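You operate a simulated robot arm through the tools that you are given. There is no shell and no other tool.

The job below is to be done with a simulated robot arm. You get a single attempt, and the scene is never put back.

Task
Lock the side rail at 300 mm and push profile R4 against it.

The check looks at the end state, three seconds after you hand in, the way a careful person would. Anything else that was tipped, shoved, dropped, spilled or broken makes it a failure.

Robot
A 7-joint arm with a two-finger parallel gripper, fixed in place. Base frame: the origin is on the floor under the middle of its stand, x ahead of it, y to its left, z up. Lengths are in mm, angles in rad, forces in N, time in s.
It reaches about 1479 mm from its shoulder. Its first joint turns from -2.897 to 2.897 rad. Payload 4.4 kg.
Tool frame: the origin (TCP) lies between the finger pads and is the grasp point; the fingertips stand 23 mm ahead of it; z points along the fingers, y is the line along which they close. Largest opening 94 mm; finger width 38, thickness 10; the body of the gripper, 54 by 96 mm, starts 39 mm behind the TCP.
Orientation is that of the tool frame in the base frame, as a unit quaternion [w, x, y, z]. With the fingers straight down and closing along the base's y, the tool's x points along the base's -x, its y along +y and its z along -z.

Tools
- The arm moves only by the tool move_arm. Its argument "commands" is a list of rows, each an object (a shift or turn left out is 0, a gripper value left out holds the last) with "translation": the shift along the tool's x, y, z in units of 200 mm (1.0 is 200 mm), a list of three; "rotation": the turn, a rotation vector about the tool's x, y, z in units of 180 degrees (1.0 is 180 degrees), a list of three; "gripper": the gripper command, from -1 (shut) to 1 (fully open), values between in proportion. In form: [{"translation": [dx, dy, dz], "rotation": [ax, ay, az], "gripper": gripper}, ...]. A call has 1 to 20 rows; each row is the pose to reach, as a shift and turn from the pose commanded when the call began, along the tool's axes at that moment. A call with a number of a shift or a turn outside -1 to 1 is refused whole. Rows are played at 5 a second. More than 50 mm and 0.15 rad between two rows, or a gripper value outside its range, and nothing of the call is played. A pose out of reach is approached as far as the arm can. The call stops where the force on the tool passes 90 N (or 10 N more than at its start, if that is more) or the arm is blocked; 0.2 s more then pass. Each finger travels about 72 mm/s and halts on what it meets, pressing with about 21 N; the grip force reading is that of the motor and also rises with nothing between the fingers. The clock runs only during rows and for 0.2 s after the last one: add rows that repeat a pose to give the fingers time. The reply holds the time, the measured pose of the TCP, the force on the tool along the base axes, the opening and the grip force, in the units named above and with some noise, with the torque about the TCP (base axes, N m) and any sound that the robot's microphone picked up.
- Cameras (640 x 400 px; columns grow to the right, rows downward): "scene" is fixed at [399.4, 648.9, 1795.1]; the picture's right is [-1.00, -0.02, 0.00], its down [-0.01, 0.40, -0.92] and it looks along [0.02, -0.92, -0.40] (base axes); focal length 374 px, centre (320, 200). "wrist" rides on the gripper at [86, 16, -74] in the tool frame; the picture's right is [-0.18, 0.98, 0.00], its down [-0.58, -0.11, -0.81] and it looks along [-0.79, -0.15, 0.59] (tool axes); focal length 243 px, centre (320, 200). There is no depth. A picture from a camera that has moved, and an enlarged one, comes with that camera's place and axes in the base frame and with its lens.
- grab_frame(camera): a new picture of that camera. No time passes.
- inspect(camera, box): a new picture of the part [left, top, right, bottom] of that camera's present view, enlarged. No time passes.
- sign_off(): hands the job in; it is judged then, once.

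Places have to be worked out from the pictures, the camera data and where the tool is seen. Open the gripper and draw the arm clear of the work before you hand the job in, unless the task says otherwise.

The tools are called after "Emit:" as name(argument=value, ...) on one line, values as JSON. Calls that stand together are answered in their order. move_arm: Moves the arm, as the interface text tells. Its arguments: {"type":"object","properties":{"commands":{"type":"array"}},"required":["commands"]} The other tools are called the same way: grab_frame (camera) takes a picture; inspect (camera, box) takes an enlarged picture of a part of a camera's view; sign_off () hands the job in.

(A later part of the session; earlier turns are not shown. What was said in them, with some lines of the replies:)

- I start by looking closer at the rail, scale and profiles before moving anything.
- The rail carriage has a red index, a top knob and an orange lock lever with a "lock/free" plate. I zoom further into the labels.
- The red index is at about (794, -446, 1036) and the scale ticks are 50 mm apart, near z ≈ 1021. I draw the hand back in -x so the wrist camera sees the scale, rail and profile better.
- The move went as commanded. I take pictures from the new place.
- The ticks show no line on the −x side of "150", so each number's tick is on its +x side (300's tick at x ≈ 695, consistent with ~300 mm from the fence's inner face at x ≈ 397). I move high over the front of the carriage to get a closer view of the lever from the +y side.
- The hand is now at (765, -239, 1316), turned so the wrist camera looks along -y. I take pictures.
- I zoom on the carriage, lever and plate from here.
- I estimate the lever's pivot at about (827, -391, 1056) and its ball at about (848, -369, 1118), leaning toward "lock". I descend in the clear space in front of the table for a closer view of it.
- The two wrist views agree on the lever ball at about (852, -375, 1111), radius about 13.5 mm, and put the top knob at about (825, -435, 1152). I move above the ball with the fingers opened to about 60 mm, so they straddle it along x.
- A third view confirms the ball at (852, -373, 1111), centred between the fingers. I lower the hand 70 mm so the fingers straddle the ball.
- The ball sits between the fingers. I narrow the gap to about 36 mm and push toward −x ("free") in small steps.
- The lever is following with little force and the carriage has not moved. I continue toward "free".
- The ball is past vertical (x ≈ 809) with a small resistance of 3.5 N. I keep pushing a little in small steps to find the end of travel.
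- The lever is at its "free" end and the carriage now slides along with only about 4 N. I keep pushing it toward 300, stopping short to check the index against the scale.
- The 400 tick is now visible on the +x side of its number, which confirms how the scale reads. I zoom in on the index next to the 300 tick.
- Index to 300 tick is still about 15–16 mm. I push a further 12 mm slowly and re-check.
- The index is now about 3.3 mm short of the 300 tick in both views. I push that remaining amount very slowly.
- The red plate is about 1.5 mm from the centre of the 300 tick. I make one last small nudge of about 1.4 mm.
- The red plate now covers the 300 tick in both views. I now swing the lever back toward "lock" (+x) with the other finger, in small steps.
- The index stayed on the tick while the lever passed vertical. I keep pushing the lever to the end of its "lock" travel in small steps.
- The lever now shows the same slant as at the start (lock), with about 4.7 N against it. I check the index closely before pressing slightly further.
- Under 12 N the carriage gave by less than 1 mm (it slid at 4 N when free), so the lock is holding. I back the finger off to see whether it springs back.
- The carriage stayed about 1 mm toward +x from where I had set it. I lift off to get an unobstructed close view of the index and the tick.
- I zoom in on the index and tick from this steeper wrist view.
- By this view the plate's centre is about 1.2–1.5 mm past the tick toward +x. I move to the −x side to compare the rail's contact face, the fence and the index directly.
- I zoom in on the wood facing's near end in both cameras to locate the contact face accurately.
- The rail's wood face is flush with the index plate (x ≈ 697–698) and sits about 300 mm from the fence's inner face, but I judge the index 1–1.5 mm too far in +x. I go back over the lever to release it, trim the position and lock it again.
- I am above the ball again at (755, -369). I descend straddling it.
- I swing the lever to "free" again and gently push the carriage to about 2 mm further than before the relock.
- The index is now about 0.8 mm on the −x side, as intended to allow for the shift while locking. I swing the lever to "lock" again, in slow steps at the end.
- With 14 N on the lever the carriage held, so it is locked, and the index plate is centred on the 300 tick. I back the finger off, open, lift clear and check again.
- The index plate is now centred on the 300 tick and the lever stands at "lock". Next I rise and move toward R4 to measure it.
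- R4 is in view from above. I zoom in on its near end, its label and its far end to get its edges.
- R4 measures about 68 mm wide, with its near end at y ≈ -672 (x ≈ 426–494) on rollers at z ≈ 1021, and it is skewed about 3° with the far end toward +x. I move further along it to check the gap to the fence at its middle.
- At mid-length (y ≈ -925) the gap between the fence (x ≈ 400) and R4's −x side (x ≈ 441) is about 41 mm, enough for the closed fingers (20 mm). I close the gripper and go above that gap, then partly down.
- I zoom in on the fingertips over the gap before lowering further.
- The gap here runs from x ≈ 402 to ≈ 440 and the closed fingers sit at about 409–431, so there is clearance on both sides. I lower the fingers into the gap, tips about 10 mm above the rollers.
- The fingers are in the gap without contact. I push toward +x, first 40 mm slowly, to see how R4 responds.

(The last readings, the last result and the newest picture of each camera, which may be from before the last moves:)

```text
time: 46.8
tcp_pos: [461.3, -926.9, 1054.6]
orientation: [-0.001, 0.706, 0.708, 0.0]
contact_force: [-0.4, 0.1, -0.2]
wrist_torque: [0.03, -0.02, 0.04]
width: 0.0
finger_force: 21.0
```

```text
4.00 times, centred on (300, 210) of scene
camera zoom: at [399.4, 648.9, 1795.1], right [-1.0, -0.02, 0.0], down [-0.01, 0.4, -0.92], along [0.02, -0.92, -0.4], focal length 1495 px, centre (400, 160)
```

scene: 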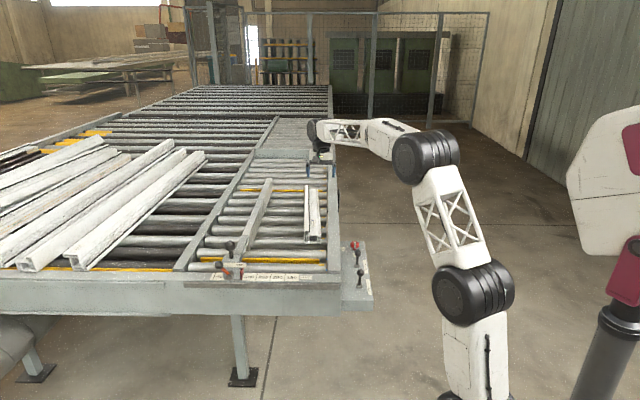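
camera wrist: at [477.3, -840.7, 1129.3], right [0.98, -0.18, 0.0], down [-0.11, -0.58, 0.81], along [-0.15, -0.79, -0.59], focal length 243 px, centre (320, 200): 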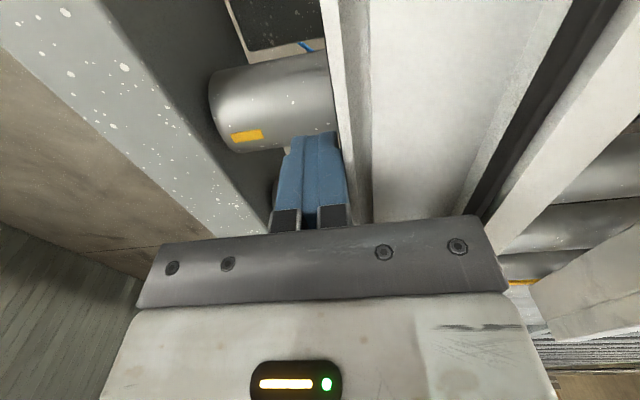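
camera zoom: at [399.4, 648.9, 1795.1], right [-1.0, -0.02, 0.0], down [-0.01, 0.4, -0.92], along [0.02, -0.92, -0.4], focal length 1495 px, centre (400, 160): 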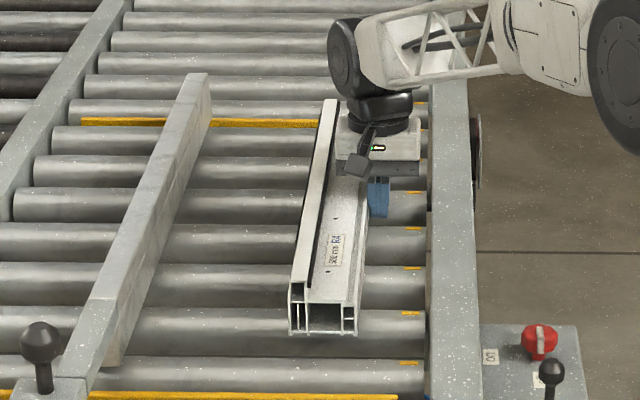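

R4 follows the fingers with very little force. I continue slowly for another 110 mm.

Emit:
move_arm(commands=[{"translation": [0, 0.035, 0]}, {"translation": [0, 0.07, 0]}, {"translation": [0, 0.105, 0]}, {"translation": [0, 0.14, 0]}, {"translation": [0, 0.175, 0]}, {"translation": [0, 0.21, 0]}, {"translation": [0, 0.245, 0]}, {"translation": [0, 0.28, 0]}, {"translation": [0, 0.315, 0]}, {"translation": [0, 0.35, 0]}, {"translation": [0, 0.385, 0]}, {"translation": [0, 0.42, 0]}, {"translation": [0, 0.455, 0]}, {"translation": [0, 0.49, 0]}, {"translation": [0, 0.52, 0]}, {"translation": [0, 0.54, 0]}, {"translation": [0, 0.55, 0]}, {"translation": [0, 0.55, 0]}])

Emit:
grab_frame(camera="wrist")

Emit:
inspect(camera="scene", box=[220, 160, 340, 260])

```text
time: 50.6
tcp_pos: [570.5, -926.3, 1055.4]
orientation: [0.0, 0.707, 0.708, 0.0]
contact_force: [-1.5, 0.0, 0.7]
wrist_torque: [0.01, -0.03, 0.02]
width: 0.0
finger_force: 21.6
```

```text
taken
camera wrist: at [587.3, -840.0, 1129.4], right [0.98, -0.18, 0.0], down [-0.11, -0.58, 0.81], along [-0.15, -0.79, -0.59], focal length 243 px, centre (320, 200)
```

wrist: 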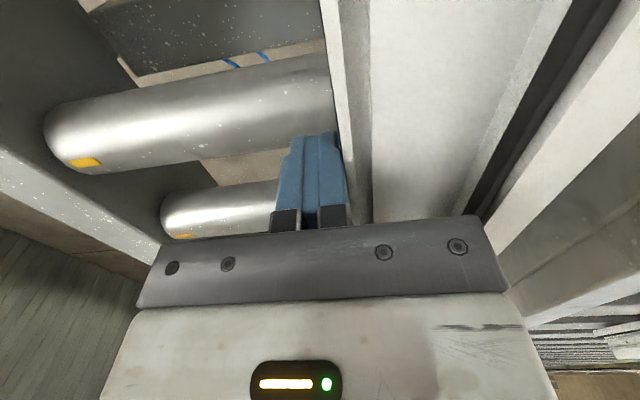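

```text
4.00 times, centred on (280, 210) of scene
camera zoom: at [399.4, 648.9, 1795.1], right [-1.0, -0.02, 0.0], down [-0.01, 0.4, -0.92], along [0.02, -0.92, -0.4], focal length 1495 px, centre (480, 160)
```

zoom: 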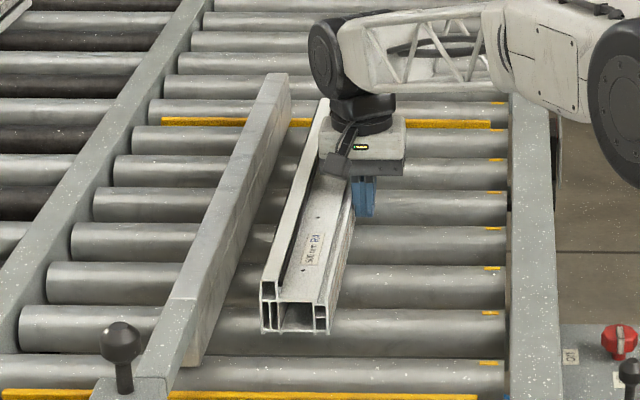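

About 48 mm remain to the rail. I push another 40 mm slowly, then check.

Emit:
move_arm(commands=[{"translation": [0, 0.03, 0]}, {"translation": [0, 0.06, 0]}, {"translation": [0, 0.09, 0]}, {"translation": [0, 0.12, 0]}, {"translation": [0, 0.145, 0]}, {"translation": [0, 0.165, 0]}, {"translation": [0, 0.18, 0]}, {"translation": [0, 0.19, 0]}, {"translation": [0, 0.195, 0]}, {"translation": [0, 0.195, 0]}])

Emit:
grab_frame(camera="wrist")

Emit:
inspect(camera="scene", box=[220, 160, 340, 260])

Emit:
inspect(camera="scene", box=[265, 185, 305, 250])

```text
time: 52.8
tcp_pos: [610.8, -925.6, 1056.2]
orientation: [0.0, 0.707, 0.707, 0.0]
contact_force: [-1.1, 1.3, 1.4]
wrist_torque: [0.0, -0.01, 0.04]
width: 0.0
finger_force: 20.8
```

```text
taken
camera wrist: at [626.5, -839.8, 1129.8], right [0.98, -0.18, 0.0], down [-0.11, -0.58, 0.81], along [-0.15, -0.79, -0.59], focal length 243 px, centre (320, 200)
```

wrist: 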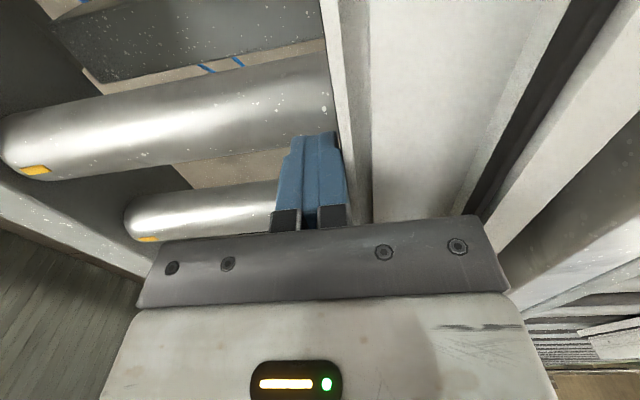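

```text
4.00 times, centred on (280, 210) of scene
camera zoom: at [399.4, 648.9, 1795.1], right [-1.0, -0.02, 0.0], down [-0.01, 0.4, -0.92], along [0.02, -0.92, -0.4], focal length 1495 px, centre (480, 160)
```

zoom: 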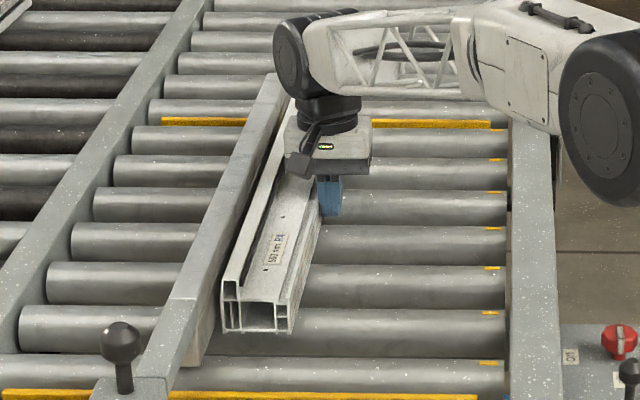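

```text
6.15 times, centred on (285, 218) of scene
camera zoom: at [399.4, 648.9, 1795.1], right [-1.0, -0.02, 0.0], down [-0.01, 0.4, -0.92], along [0.02, -0.92, -0.4], focal length 2300 px, centre (535, 92)
```

zoom: 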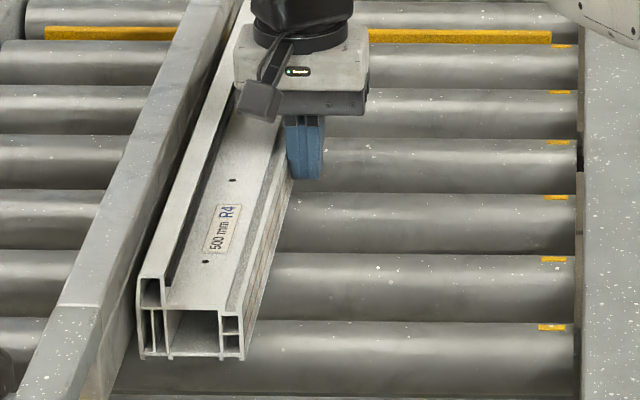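

R4 is now nearly parallel and roughly 8 mm from the rail. I approach in very small steps, watching the force so as not to load the locked rail.

Emit:
move_arm(commands=[{"translation": [0, 0.008, 0]}, {"translation": [0, 0.016, 0]}, {"translation": [0, 0.024, 0]}, {"translation": [0, 0.03, 0]}, {"translation": [0, 0.03, 0]}])

Emit:
inspect(camera="scene", box=[245, 185, 305, 260])

```text
time: 54.0
tcp_pos: [616.0, -924.5, 1056.0]
orientation: [0.0, 0.707, 0.707, 0.001]
contact_force: [-1.0, 0.4, 0.5]
wrist_torque: [-0.02, 0.02, -0.01]
width: 0.0
finger_force: 20.6
```

```text
5.33 times, centred on (275, 222) of scene
camera zoom: at [399.4, 648.9, 1795.1], right [-1.0, -0.02, 0.0], down [-0.01, 0.4, -0.92], along [0.02, -0.92, -0.4], focal length 1993 px, centre (560, 80)
```

zoom: 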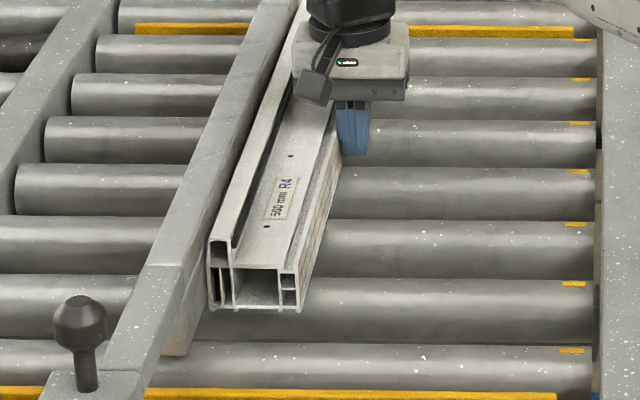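

The force is still only about 1 N, so there is no rail contact yet. I continue in 1 mm steps.

Emit:
move_arm(commands=[{"translation": [0, 0.006, 0]}, {"translation": [0, 0.012, 0]}, {"translation": [0, 0.016, 0]}, {"translation": [0, 0.016, 0]}])

Emit:
inspect(camera="scene", box=[255, 215, 300, 260])

Emit:
inspect(camera="scene", box=[260, 175, 310, 225])

```text
time: 55.0
tcp_pos: [618.2, -924.8, 1054.8]
orientation: [0.0, 0.707, 0.707, 0.0]
contact_force: [-13.9, 2.6, 0.1]
wrist_torque: [-0.03, -0.01, 0.07]
width: 0.0
finger_force: 21.4
```

```text
8.89 times, centred on (278, 238) of scene
camera zoom: at [399.4, 648.9, 1795.1], right [-1.0, -0.02, 0.0], down [-0.01, 0.4, -0.92], along [0.02, -0.92, -0.4], focal length 3322 px, centre (698, -133)
```

zoom: 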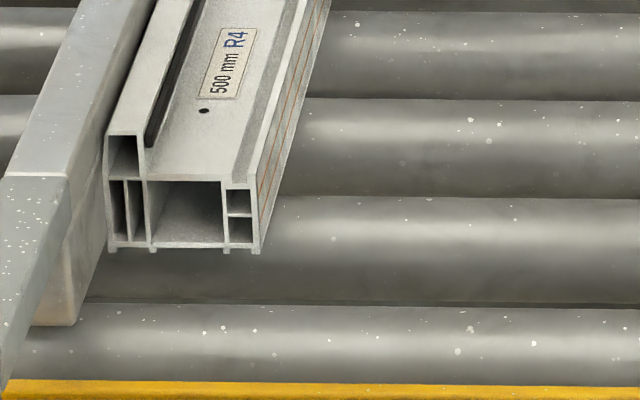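

```text
8.00 times, centred on (285, 200) of scene
camera zoom: at [399.4, 648.9, 1795.1], right [-1.0, -0.02, 0.0], down [-0.01, 0.4, -0.92], along [0.02, -0.92, -0.4], focal length 2990 px, centre (600, 200)
```

zoom: 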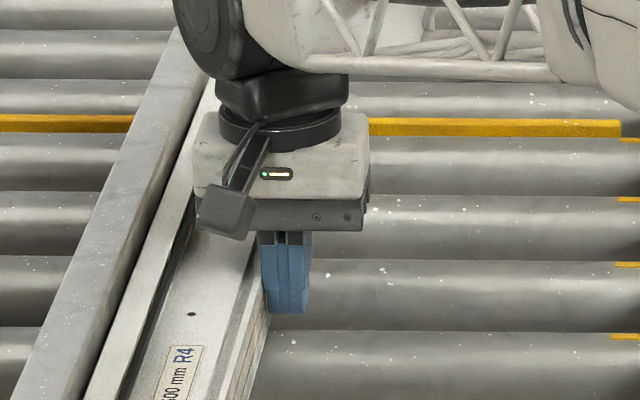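

The force rose to 14 N, so R4 is against the rail. I check that the rail index has not shifted before backing off.

Emit:
inspect(camera="scene", box=[222, 262, 262, 287])

Emit:
inspect(camera="scene", box=[255, 225, 285, 250])

Emit:
grab_frame(camera="wrist")

```text
16.00 times, centred on (242, 274) of scene
camera zoom: at [399.4, 648.9, 1795.1], right [-1.0, -0.02, 0.0], down [-0.01, 0.4, -0.92], along [0.02, -0.92, -0.4], focal length 5980 px, centre (1568, -992)
```

zoom: 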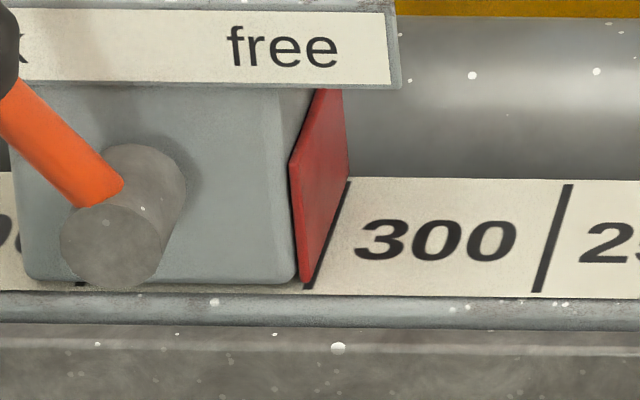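

```text
16.00 times, centred on (270, 238) of scene
camera zoom: at [399.4, 648.9, 1795.1], right [-1.0, -0.02, 0.0], down [-0.01, 0.4, -0.92], along [0.02, -0.92, -0.4], focal length 5980 px, centre (1120, -400)
```

zoom: 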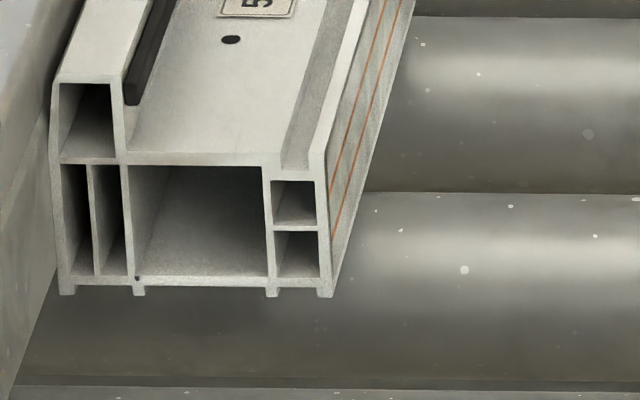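

```text
taken
camera wrist: at [634.9, -839.7, 1129.3], right [0.98, -0.18, 0.0], down [-0.11, -0.58, 0.81], along [-0.15, -0.79, -0.59], focal length 243 px, centre (320, 200)
```

wrist: 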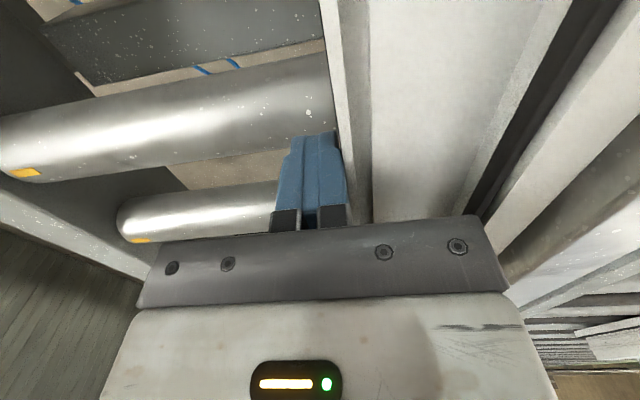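

R4 touches the rail and the index moved no more than about 0.4 mm under load. I back the fingers away from R4, lift out and look along the seam from above.

Emit:
move_arm(commands=[{"translation": [0, -0.02, 0]}, {"translation": [0, -0.06, 0]}, {"translation": [0, -0.15, 0]}, {"translation": [0, -0.25, 0]}, {"translation": [0, -0.25, -0.2]}, {"translation": [0, -0.25, -0.4]}, {"translation": [0, -0.25, -0.6]}, {"translation": [0, -0.25, -0.8]}, {"translation": [0, -0.25, -1.0]}])

Emit:
move_arm(commands=[{"translation": [0.15, 0.15, 0]}, {"translation": [0.3, 0.3, 0]}, {"translation": [0.45, 0.4, 0]}, {"translation": [0.6, 0.5, 0]}, {"translation": [0.75, 0.58, 0]}])

Emit:
grab_frame(camera="wrist")

Emit:
grab_frame(camera="scene")

```text
time: 57.0
tcp_pos: [568.9, -925.0, 1252.9]
orientation: [0.0, 0.707, 0.707, 0.0]
contact_force: [0.5, 0.3, -0.5]
wrist_torque: [-0.01, 0.01, 0.0]
width: 0.0
finger_force: 20.4
```

```text
time: 58.2
tcp_pos: [683.6, -774.9, 1253.4]
orientation: [0.0, 0.707, 0.707, 0.0]
contact_force: [-0.9, 0.3, -0.2]
wrist_torque: [-0.03, -0.01, 0.04]
width: 0.0
finger_force: 21.1
```

```text
taken
camera wrist: at [699.9, -690.1, 1328.9], right [0.98, -0.18, 0.0], down [-0.11, -0.58, 0.81], along [-0.15, -0.79, -0.59], focal length 243 px, centre (320, 200)
```

wrist: 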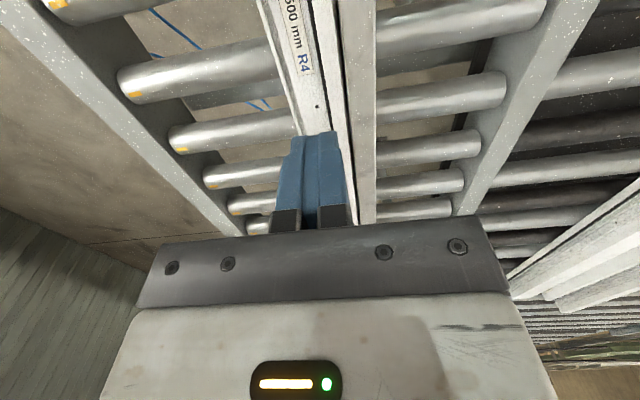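

```text
taken
```

scene: 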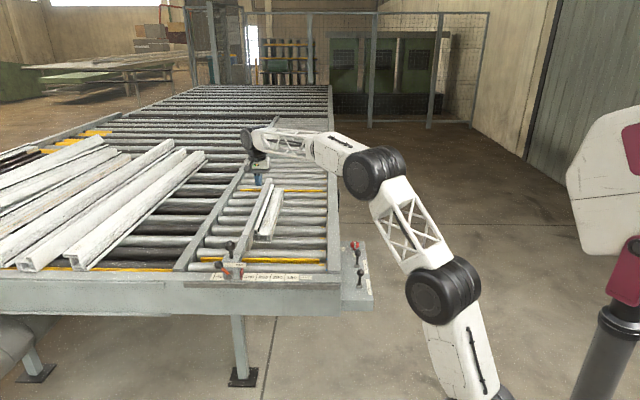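

Emit:
inspect(camera="wrist", box=[290, 0, 390, 80])

Emit:
inspect(camera="wrist", box=[310, 130, 390, 230])

Emit:
inspect(camera="scene", box=[230, 175, 300, 250])

Emit:
inspect(camera="scene", box=[265, 180, 295, 210])

Emit:
inspect(camera="scene", box=[222, 262, 262, 287])

```text
5.00 times, centred on (340, 40) of wrist
camera zoom: at [699.9, -690.1, 1328.9], right [0.98, -0.18, 0.0], down [-0.11, -0.58, 0.81], along [-0.15, -0.79, -0.59], focal length 1213 px, centre (220, 1000)
```

zoom: 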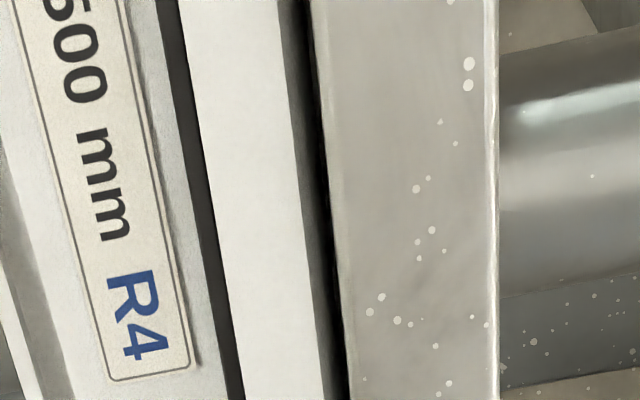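

```text
4.00 times, centred on (350, 180) of wrist
camera zoom: at [699.9, -690.1, 1328.9], right [0.98, -0.18, 0.0], down [-0.11, -0.58, 0.81], along [-0.15, -0.79, -0.59], focal length 970 px, centre (200, 280)
```

zoom: 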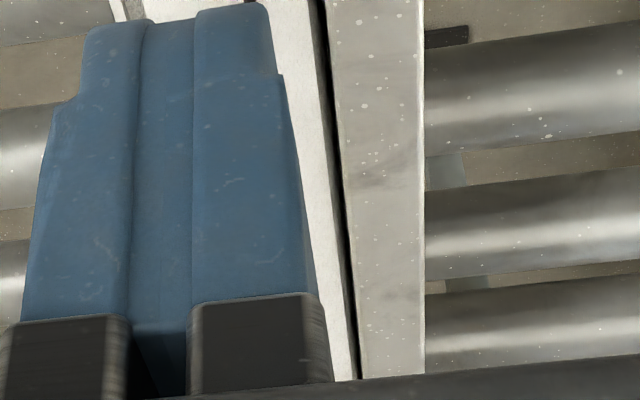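

```text
5.33 times, centred on (265, 212) of scene
camera zoom: at [399.4, 648.9, 1795.1], right [-1.0, -0.02, 0.0], down [-0.01, 0.4, -0.92], along [0.02, -0.92, -0.4], focal length 1993 px, centre (613, 133)
```

zoom: 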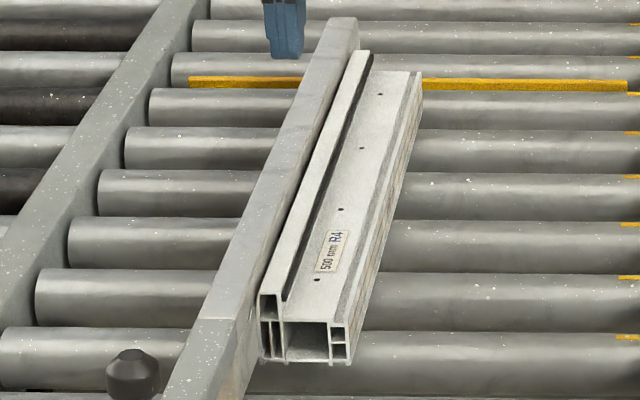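

```text
13.33 times, centred on (280, 195) of scene
camera zoom: at [399.4, 648.9, 1795.1], right [-1.0, -0.02, 0.0], down [-0.01, 0.4, -0.92], along [0.02, -0.92, -0.4], focal length 4983 px, centre (853, 267)
```

zoom: 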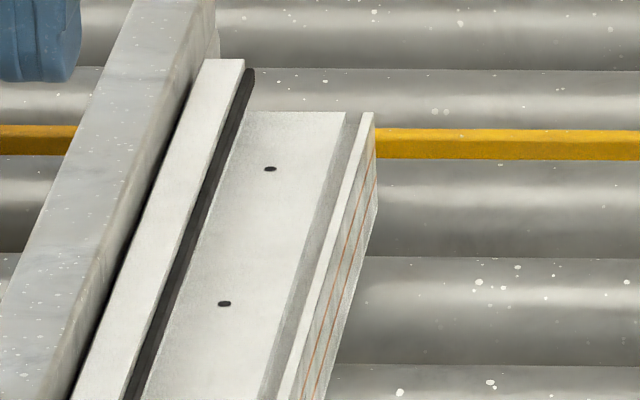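

```text
16.00 times, centred on (242, 274) of scene
camera zoom: at [399.4, 648.9, 1795.1], right [-1.0, -0.02, 0.0], down [-0.01, 0.4, -0.92], along [0.02, -0.92, -0.4], focal length 5980 px, centre (1568, -992)
```

zoom: 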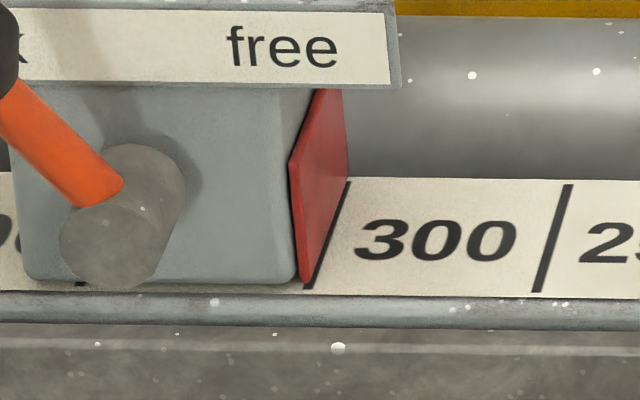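

The index still sits on 300. In the seam view the gap seems a little wider at the near end than at the far end, so I take a closer look at R4's near end.

Emit:
move_arm(commands=[{"translation": [0.2, 0, 0]}, {"translation": [0.4, 0, 0.05]}, {"translation": [0.6, 0, 0.1]}, {"translation": [0.8, 0, 0.15]}, {"translation": [0.95, 0, 0.2]}])

Emit:
grab_frame(camera="wrist")

Emit:
inspect(camera="wrist", box=[270, 0, 390, 100])

Emit:
inspect(camera="wrist", box=[310, 20, 350, 50])

```text
time: 59.4
tcp_pos: [684.0, -587.0, 1214.3]
orientation: [0.0, 0.707, 0.707, 0.0]
contact_force: [-0.6, 0.2, -0.3]
wrist_torque: [-0.04, 0.06, -0.03]
width: 0.1
finger_force: 21.3
```

```text
taken
camera wrist: at [700.2, -501.6, 1288.3], right [0.98, -0.18, 0.0], down [-0.11, -0.58, 0.81], along [-0.15, -0.79, -0.59], focal length 243 px, centre (320, 200)
```

wrist: 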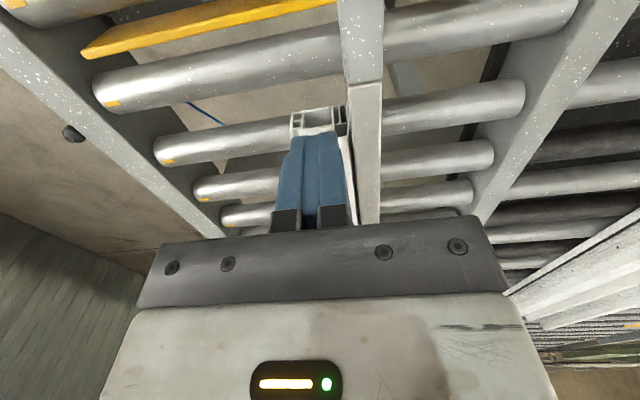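

```text
4.00 times, centred on (330, 50) of wrist
camera zoom: at [700.2, -501.6, 1288.3], right [0.98, -0.18, 0.0], down [-0.11, -0.58, 0.81], along [-0.15, -0.79, -0.59], focal length 970 px, centre (280, 800)
```

zoom: 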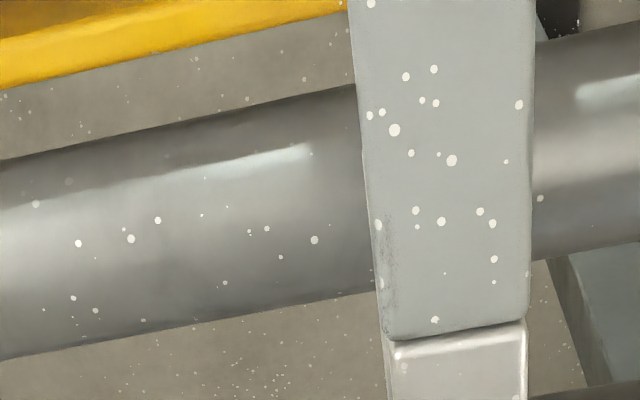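

```text
13.33 times, centred on (330, 35) of wrist
camera zoom: at [700.2, -501.6, 1288.3], right [0.98, -0.18, 0.0], down [-0.11, -0.58, 0.81], along [-0.15, -0.79, -0.59], focal length 3235 px, centre (187, 2400)
```

zoom: 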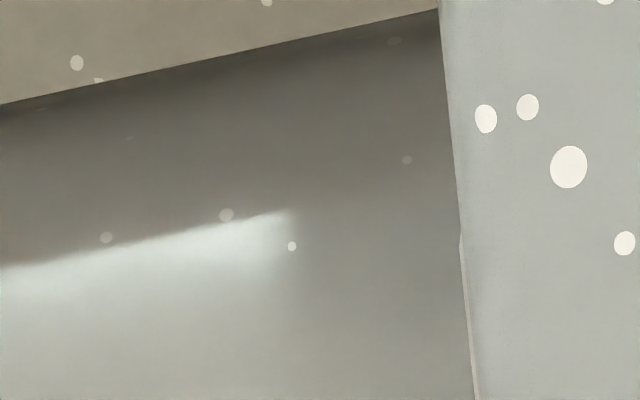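

I zoom on R4's near end where it meets the rail.

Emit:
inspect(camera="wrist", box=[285, 75, 395, 155])

Emit:
inspect(camera="wrist", box=[325, 90, 365, 130])

Emit:
inspect(camera="wrist", box=[335, 130, 385, 230])

```text
5.00 times, centred on (340, 115) of wrist
camera zoom: at [700.2, -501.6, 1288.3], right [0.98, -0.18, 0.0], down [-0.11, -0.58, 0.81], along [-0.15, -0.79, -0.59], focal length 1213 px, centre (220, 625)
```

zoom: 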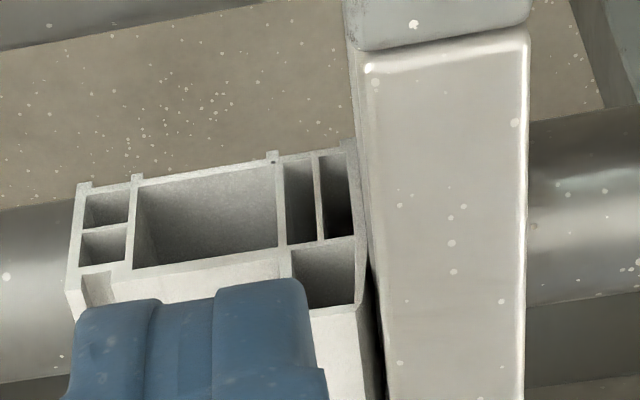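

```text
10.00 times, centred on (345, 110) of wrist
camera zoom: at [700.2, -501.6, 1288.3], right [0.98, -0.18, 0.0], down [-0.11, -0.58, 0.81], along [-0.15, -0.79, -0.59], focal length 2426 px, centre (70, 1100)
```

zoom: 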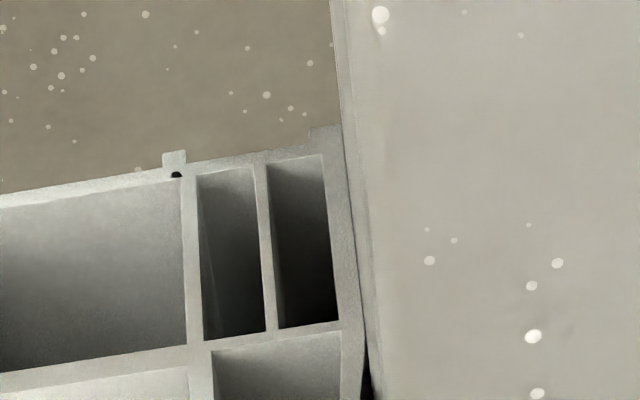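

```text
4.00 times, centred on (360, 180) of wrist
camera zoom: at [700.2, -501.6, 1288.3], right [0.98, -0.18, 0.0], down [-0.11, -0.58, 0.81], along [-0.15, -0.79, -0.59], focal length 970 px, centre (160, 280)
```

zoom: 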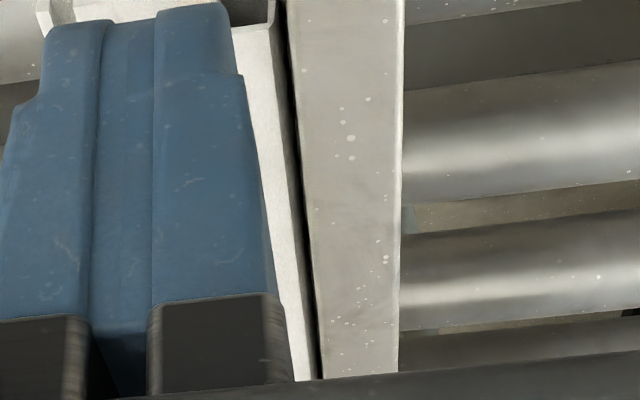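

At the near end R4's +x wall touches the board (only the wall's top part tapers away), so that end is closed. I also check the far end from above.

Emit:
move_arm(commands=[{"translation": [-0.2, 0, -0.05]}, {"translation": [-0.4, 0, -0.1]}, {"translation": [-0.6, 0, -0.15]}, {"translation": [-0.8, 0, -0.15]}, {"translation": [-1.0, 0, -0.15]}])

Emit:
move_arm(commands=[{"translation": [-0.2, 0, 0]}, {"translation": [-0.4, 0, 0]}, {"translation": [-0.6, 0, 0]}, {"translation": [-0.8, 0, 0]}])

Emit:
grab_frame(camera="wrist")

Emit:
inspect(camera="wrist", box=[290, 0, 390, 130])

Emit:
inspect(camera="wrist", box=[310, 90, 390, 200])

```text
time: 60.6
tcp_pos: [686.5, -786.5, 1246.3]
orientation: [0.0, 0.707, 0.707, 0.001]
contact_force: [0.0, -0.9, -0.2]
wrist_torque: [0.01, -0.03, -0.01]
width: 0.0
finger_force: 21.0
```

```text
time: 61.6
tcp_pos: [685.7, -947.8, 1247.7]
orientation: [0.0, 0.707, 0.707, 0.0]
contact_force: [0.2, 0.3, 1.2]
wrist_torque: [0.0, 0.0, 0.02]
width: 0.0
finger_force: 21.4
```

```text
taken
camera wrist: at [701.8, -861.5, 1320.2], right [0.98, -0.18, 0.0], down [-0.11, -0.58, 0.81], along [-0.15, -0.79, -0.59], focal length 243 px, centre (320, 200)
```

wrist: 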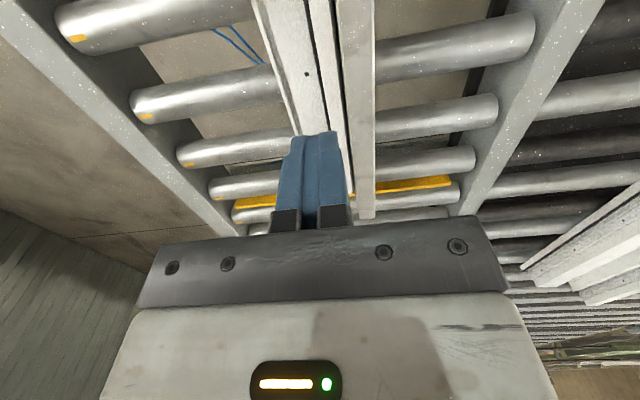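

```text
3.08 times, centred on (340, 65) of wrist
camera zoom: at [701.8, -861.5, 1320.2], right [0.98, -0.18, 0.0], down [-0.11, -0.58, 0.81], along [-0.15, -0.79, -0.59], focal length 746 px, centre (258, 615)
```

zoom: 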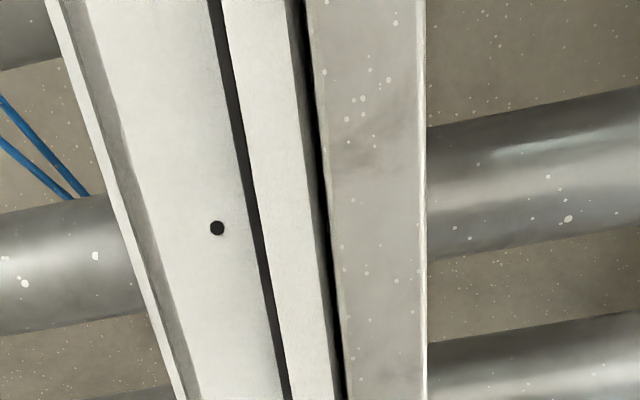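

```text
3.64 times, centred on (350, 145) of wrist
camera zoom: at [701.8, -861.5, 1320.2], right [0.98, -0.18, 0.0], down [-0.11, -0.58, 0.81], along [-0.15, -0.79, -0.59], focal length 882 px, centre (211, 400)
```

zoom: 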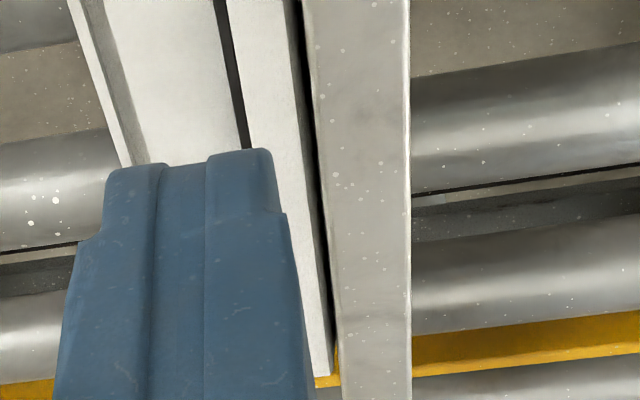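

Measured at equal viewing angles, the seam is the same along the whole length, and the near end touches, so R4 lies flush on the locked rail. I open the gripper, rise and draw the arm clear.

Emit:
move_arm(commands=[{"translation": [0, 0, -0.2], "gripper": 1}, {"translation": [0, 0, -0.4], "gripper": 1}, {"translation": [0.15, -0.1, -0.5]}, {"translation": [0.35, -0.2, -0.5]}, {"translation": [0.55, -0.3, -0.5]}, {"translation": [0.75, -0.4, -0.5]}, {"translation": [0.95, -0.5, -0.5]}])

Emit:
move_arm(commands=[{"translation": [0.15, -0.15, 0]}, {"translation": [0.3, -0.3, 0]}, {"translation": [0.45, -0.45, 0]}, {"translation": [0.6, -0.6, 0]}, {"translation": [0.75, -0.75, 0]}, {"translation": [0.9, -0.9, 0]}, {"translation": [1.0, -1.0, 0]}])

Emit:
grab_frame(camera="scene")

Emit:
inspect(camera="scene", box=[180, 170, 380, 295])

Emit:
inspect(camera="scene", box=[202, 240, 262, 290])

Emit:
inspect(camera="scene", box=[250, 180, 300, 250])

```text
time: 63.2
tcp_pos: [587.3, -758.2, 1344.7]
orientation: [-0.001, 0.707, 0.707, 0.0]
contact_force: [0.3, 0.2, -1.4]
wrist_torque: [-0.02, -0.01, 0.0]
width: 93.8
finger_force: 0.1
```

```text
time: 64.8
tcp_pos: [384.4, -557.1, 1345.9]
orientation: [0.0, 0.708, 0.706, 0.002]
contact_force: [0.3, 0.6, -0.4]
wrist_torque: [-0.02, -0.02, 0.01]
width: 94.1
finger_force: 0.1
```

```text
taken
```

scene: 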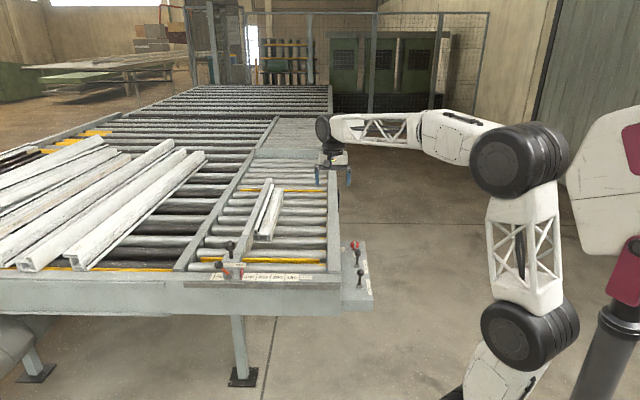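

```text
3.20 times, centred on (280, 232) of scene
camera zoom: at [399.4, 648.9, 1795.1], right [-1.0, -0.02, 0.0], down [-0.01, 0.4, -0.92], along [0.02, -0.92, -0.4], focal length 1196 px, centre (448, 96)
```

zoom: 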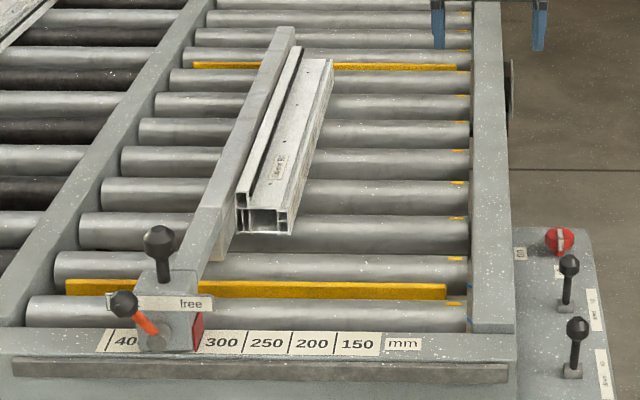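

```text
8.00 times, centred on (232, 265) of scene
camera zoom: at [399.4, 648.9, 1795.1], right [-1.0, -0.02, 0.0], down [-0.01, 0.4, -0.92], along [0.02, -0.92, -0.4], focal length 2990 px, centre (1024, -320)
```

zoom: 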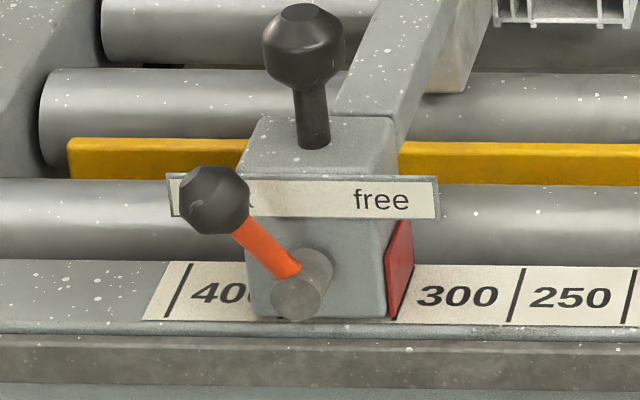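

```text
5.71 times, centred on (275, 215) of scene
camera zoom: at [399.4, 648.9, 1795.1], right [-1.0, -0.02, 0.0], down [-0.01, 0.4, -0.92], along [0.02, -0.92, -0.4], focal length 2136 px, centre (577, 114)
```

zoom: 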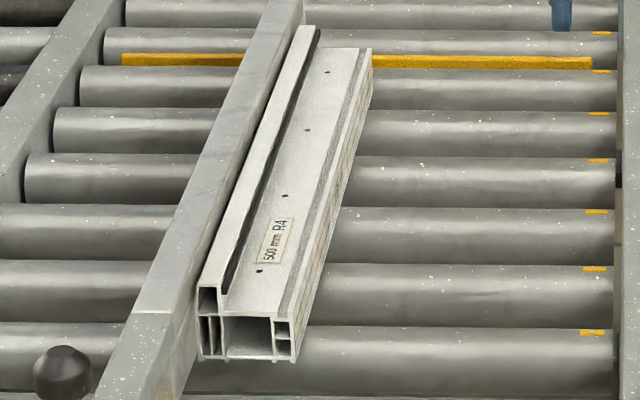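

The rail is locked with its index on 300 and the lever at "lock". R4 lies flush along the rail, nothing else has moved, and the open gripper is clear of the work, so I hand the job in.

Emit:
sign_off()

```text
The job is handed in.
```

The side rail is locked at 300 mm and profile R4 lies flush against it along its whole length. The job is handed in.

- **Rail position:** the index plate sits on the 300 mark, within about 0.5 mm as read from the camera views. The first locking left it about 1.5 mm off, so I released the lever, trimmed the position and locked it again.
- **Lock:** the lever stands at "lock". The rail held against about 14 N on the lever, where it had slid at about 4 N when free. Pushing R4 home moved the rail about 0.4 mm toward higher readings, which the 0.5 mm figure includes.
- **R4:** it started about 3° askew and straightened as I pushed it. At the near end I could see its side touching the rail face. The seam looks even to the far end.

The stops, panel controls and other profiles were not touched, and the arm is drawn clear with the gripper open.
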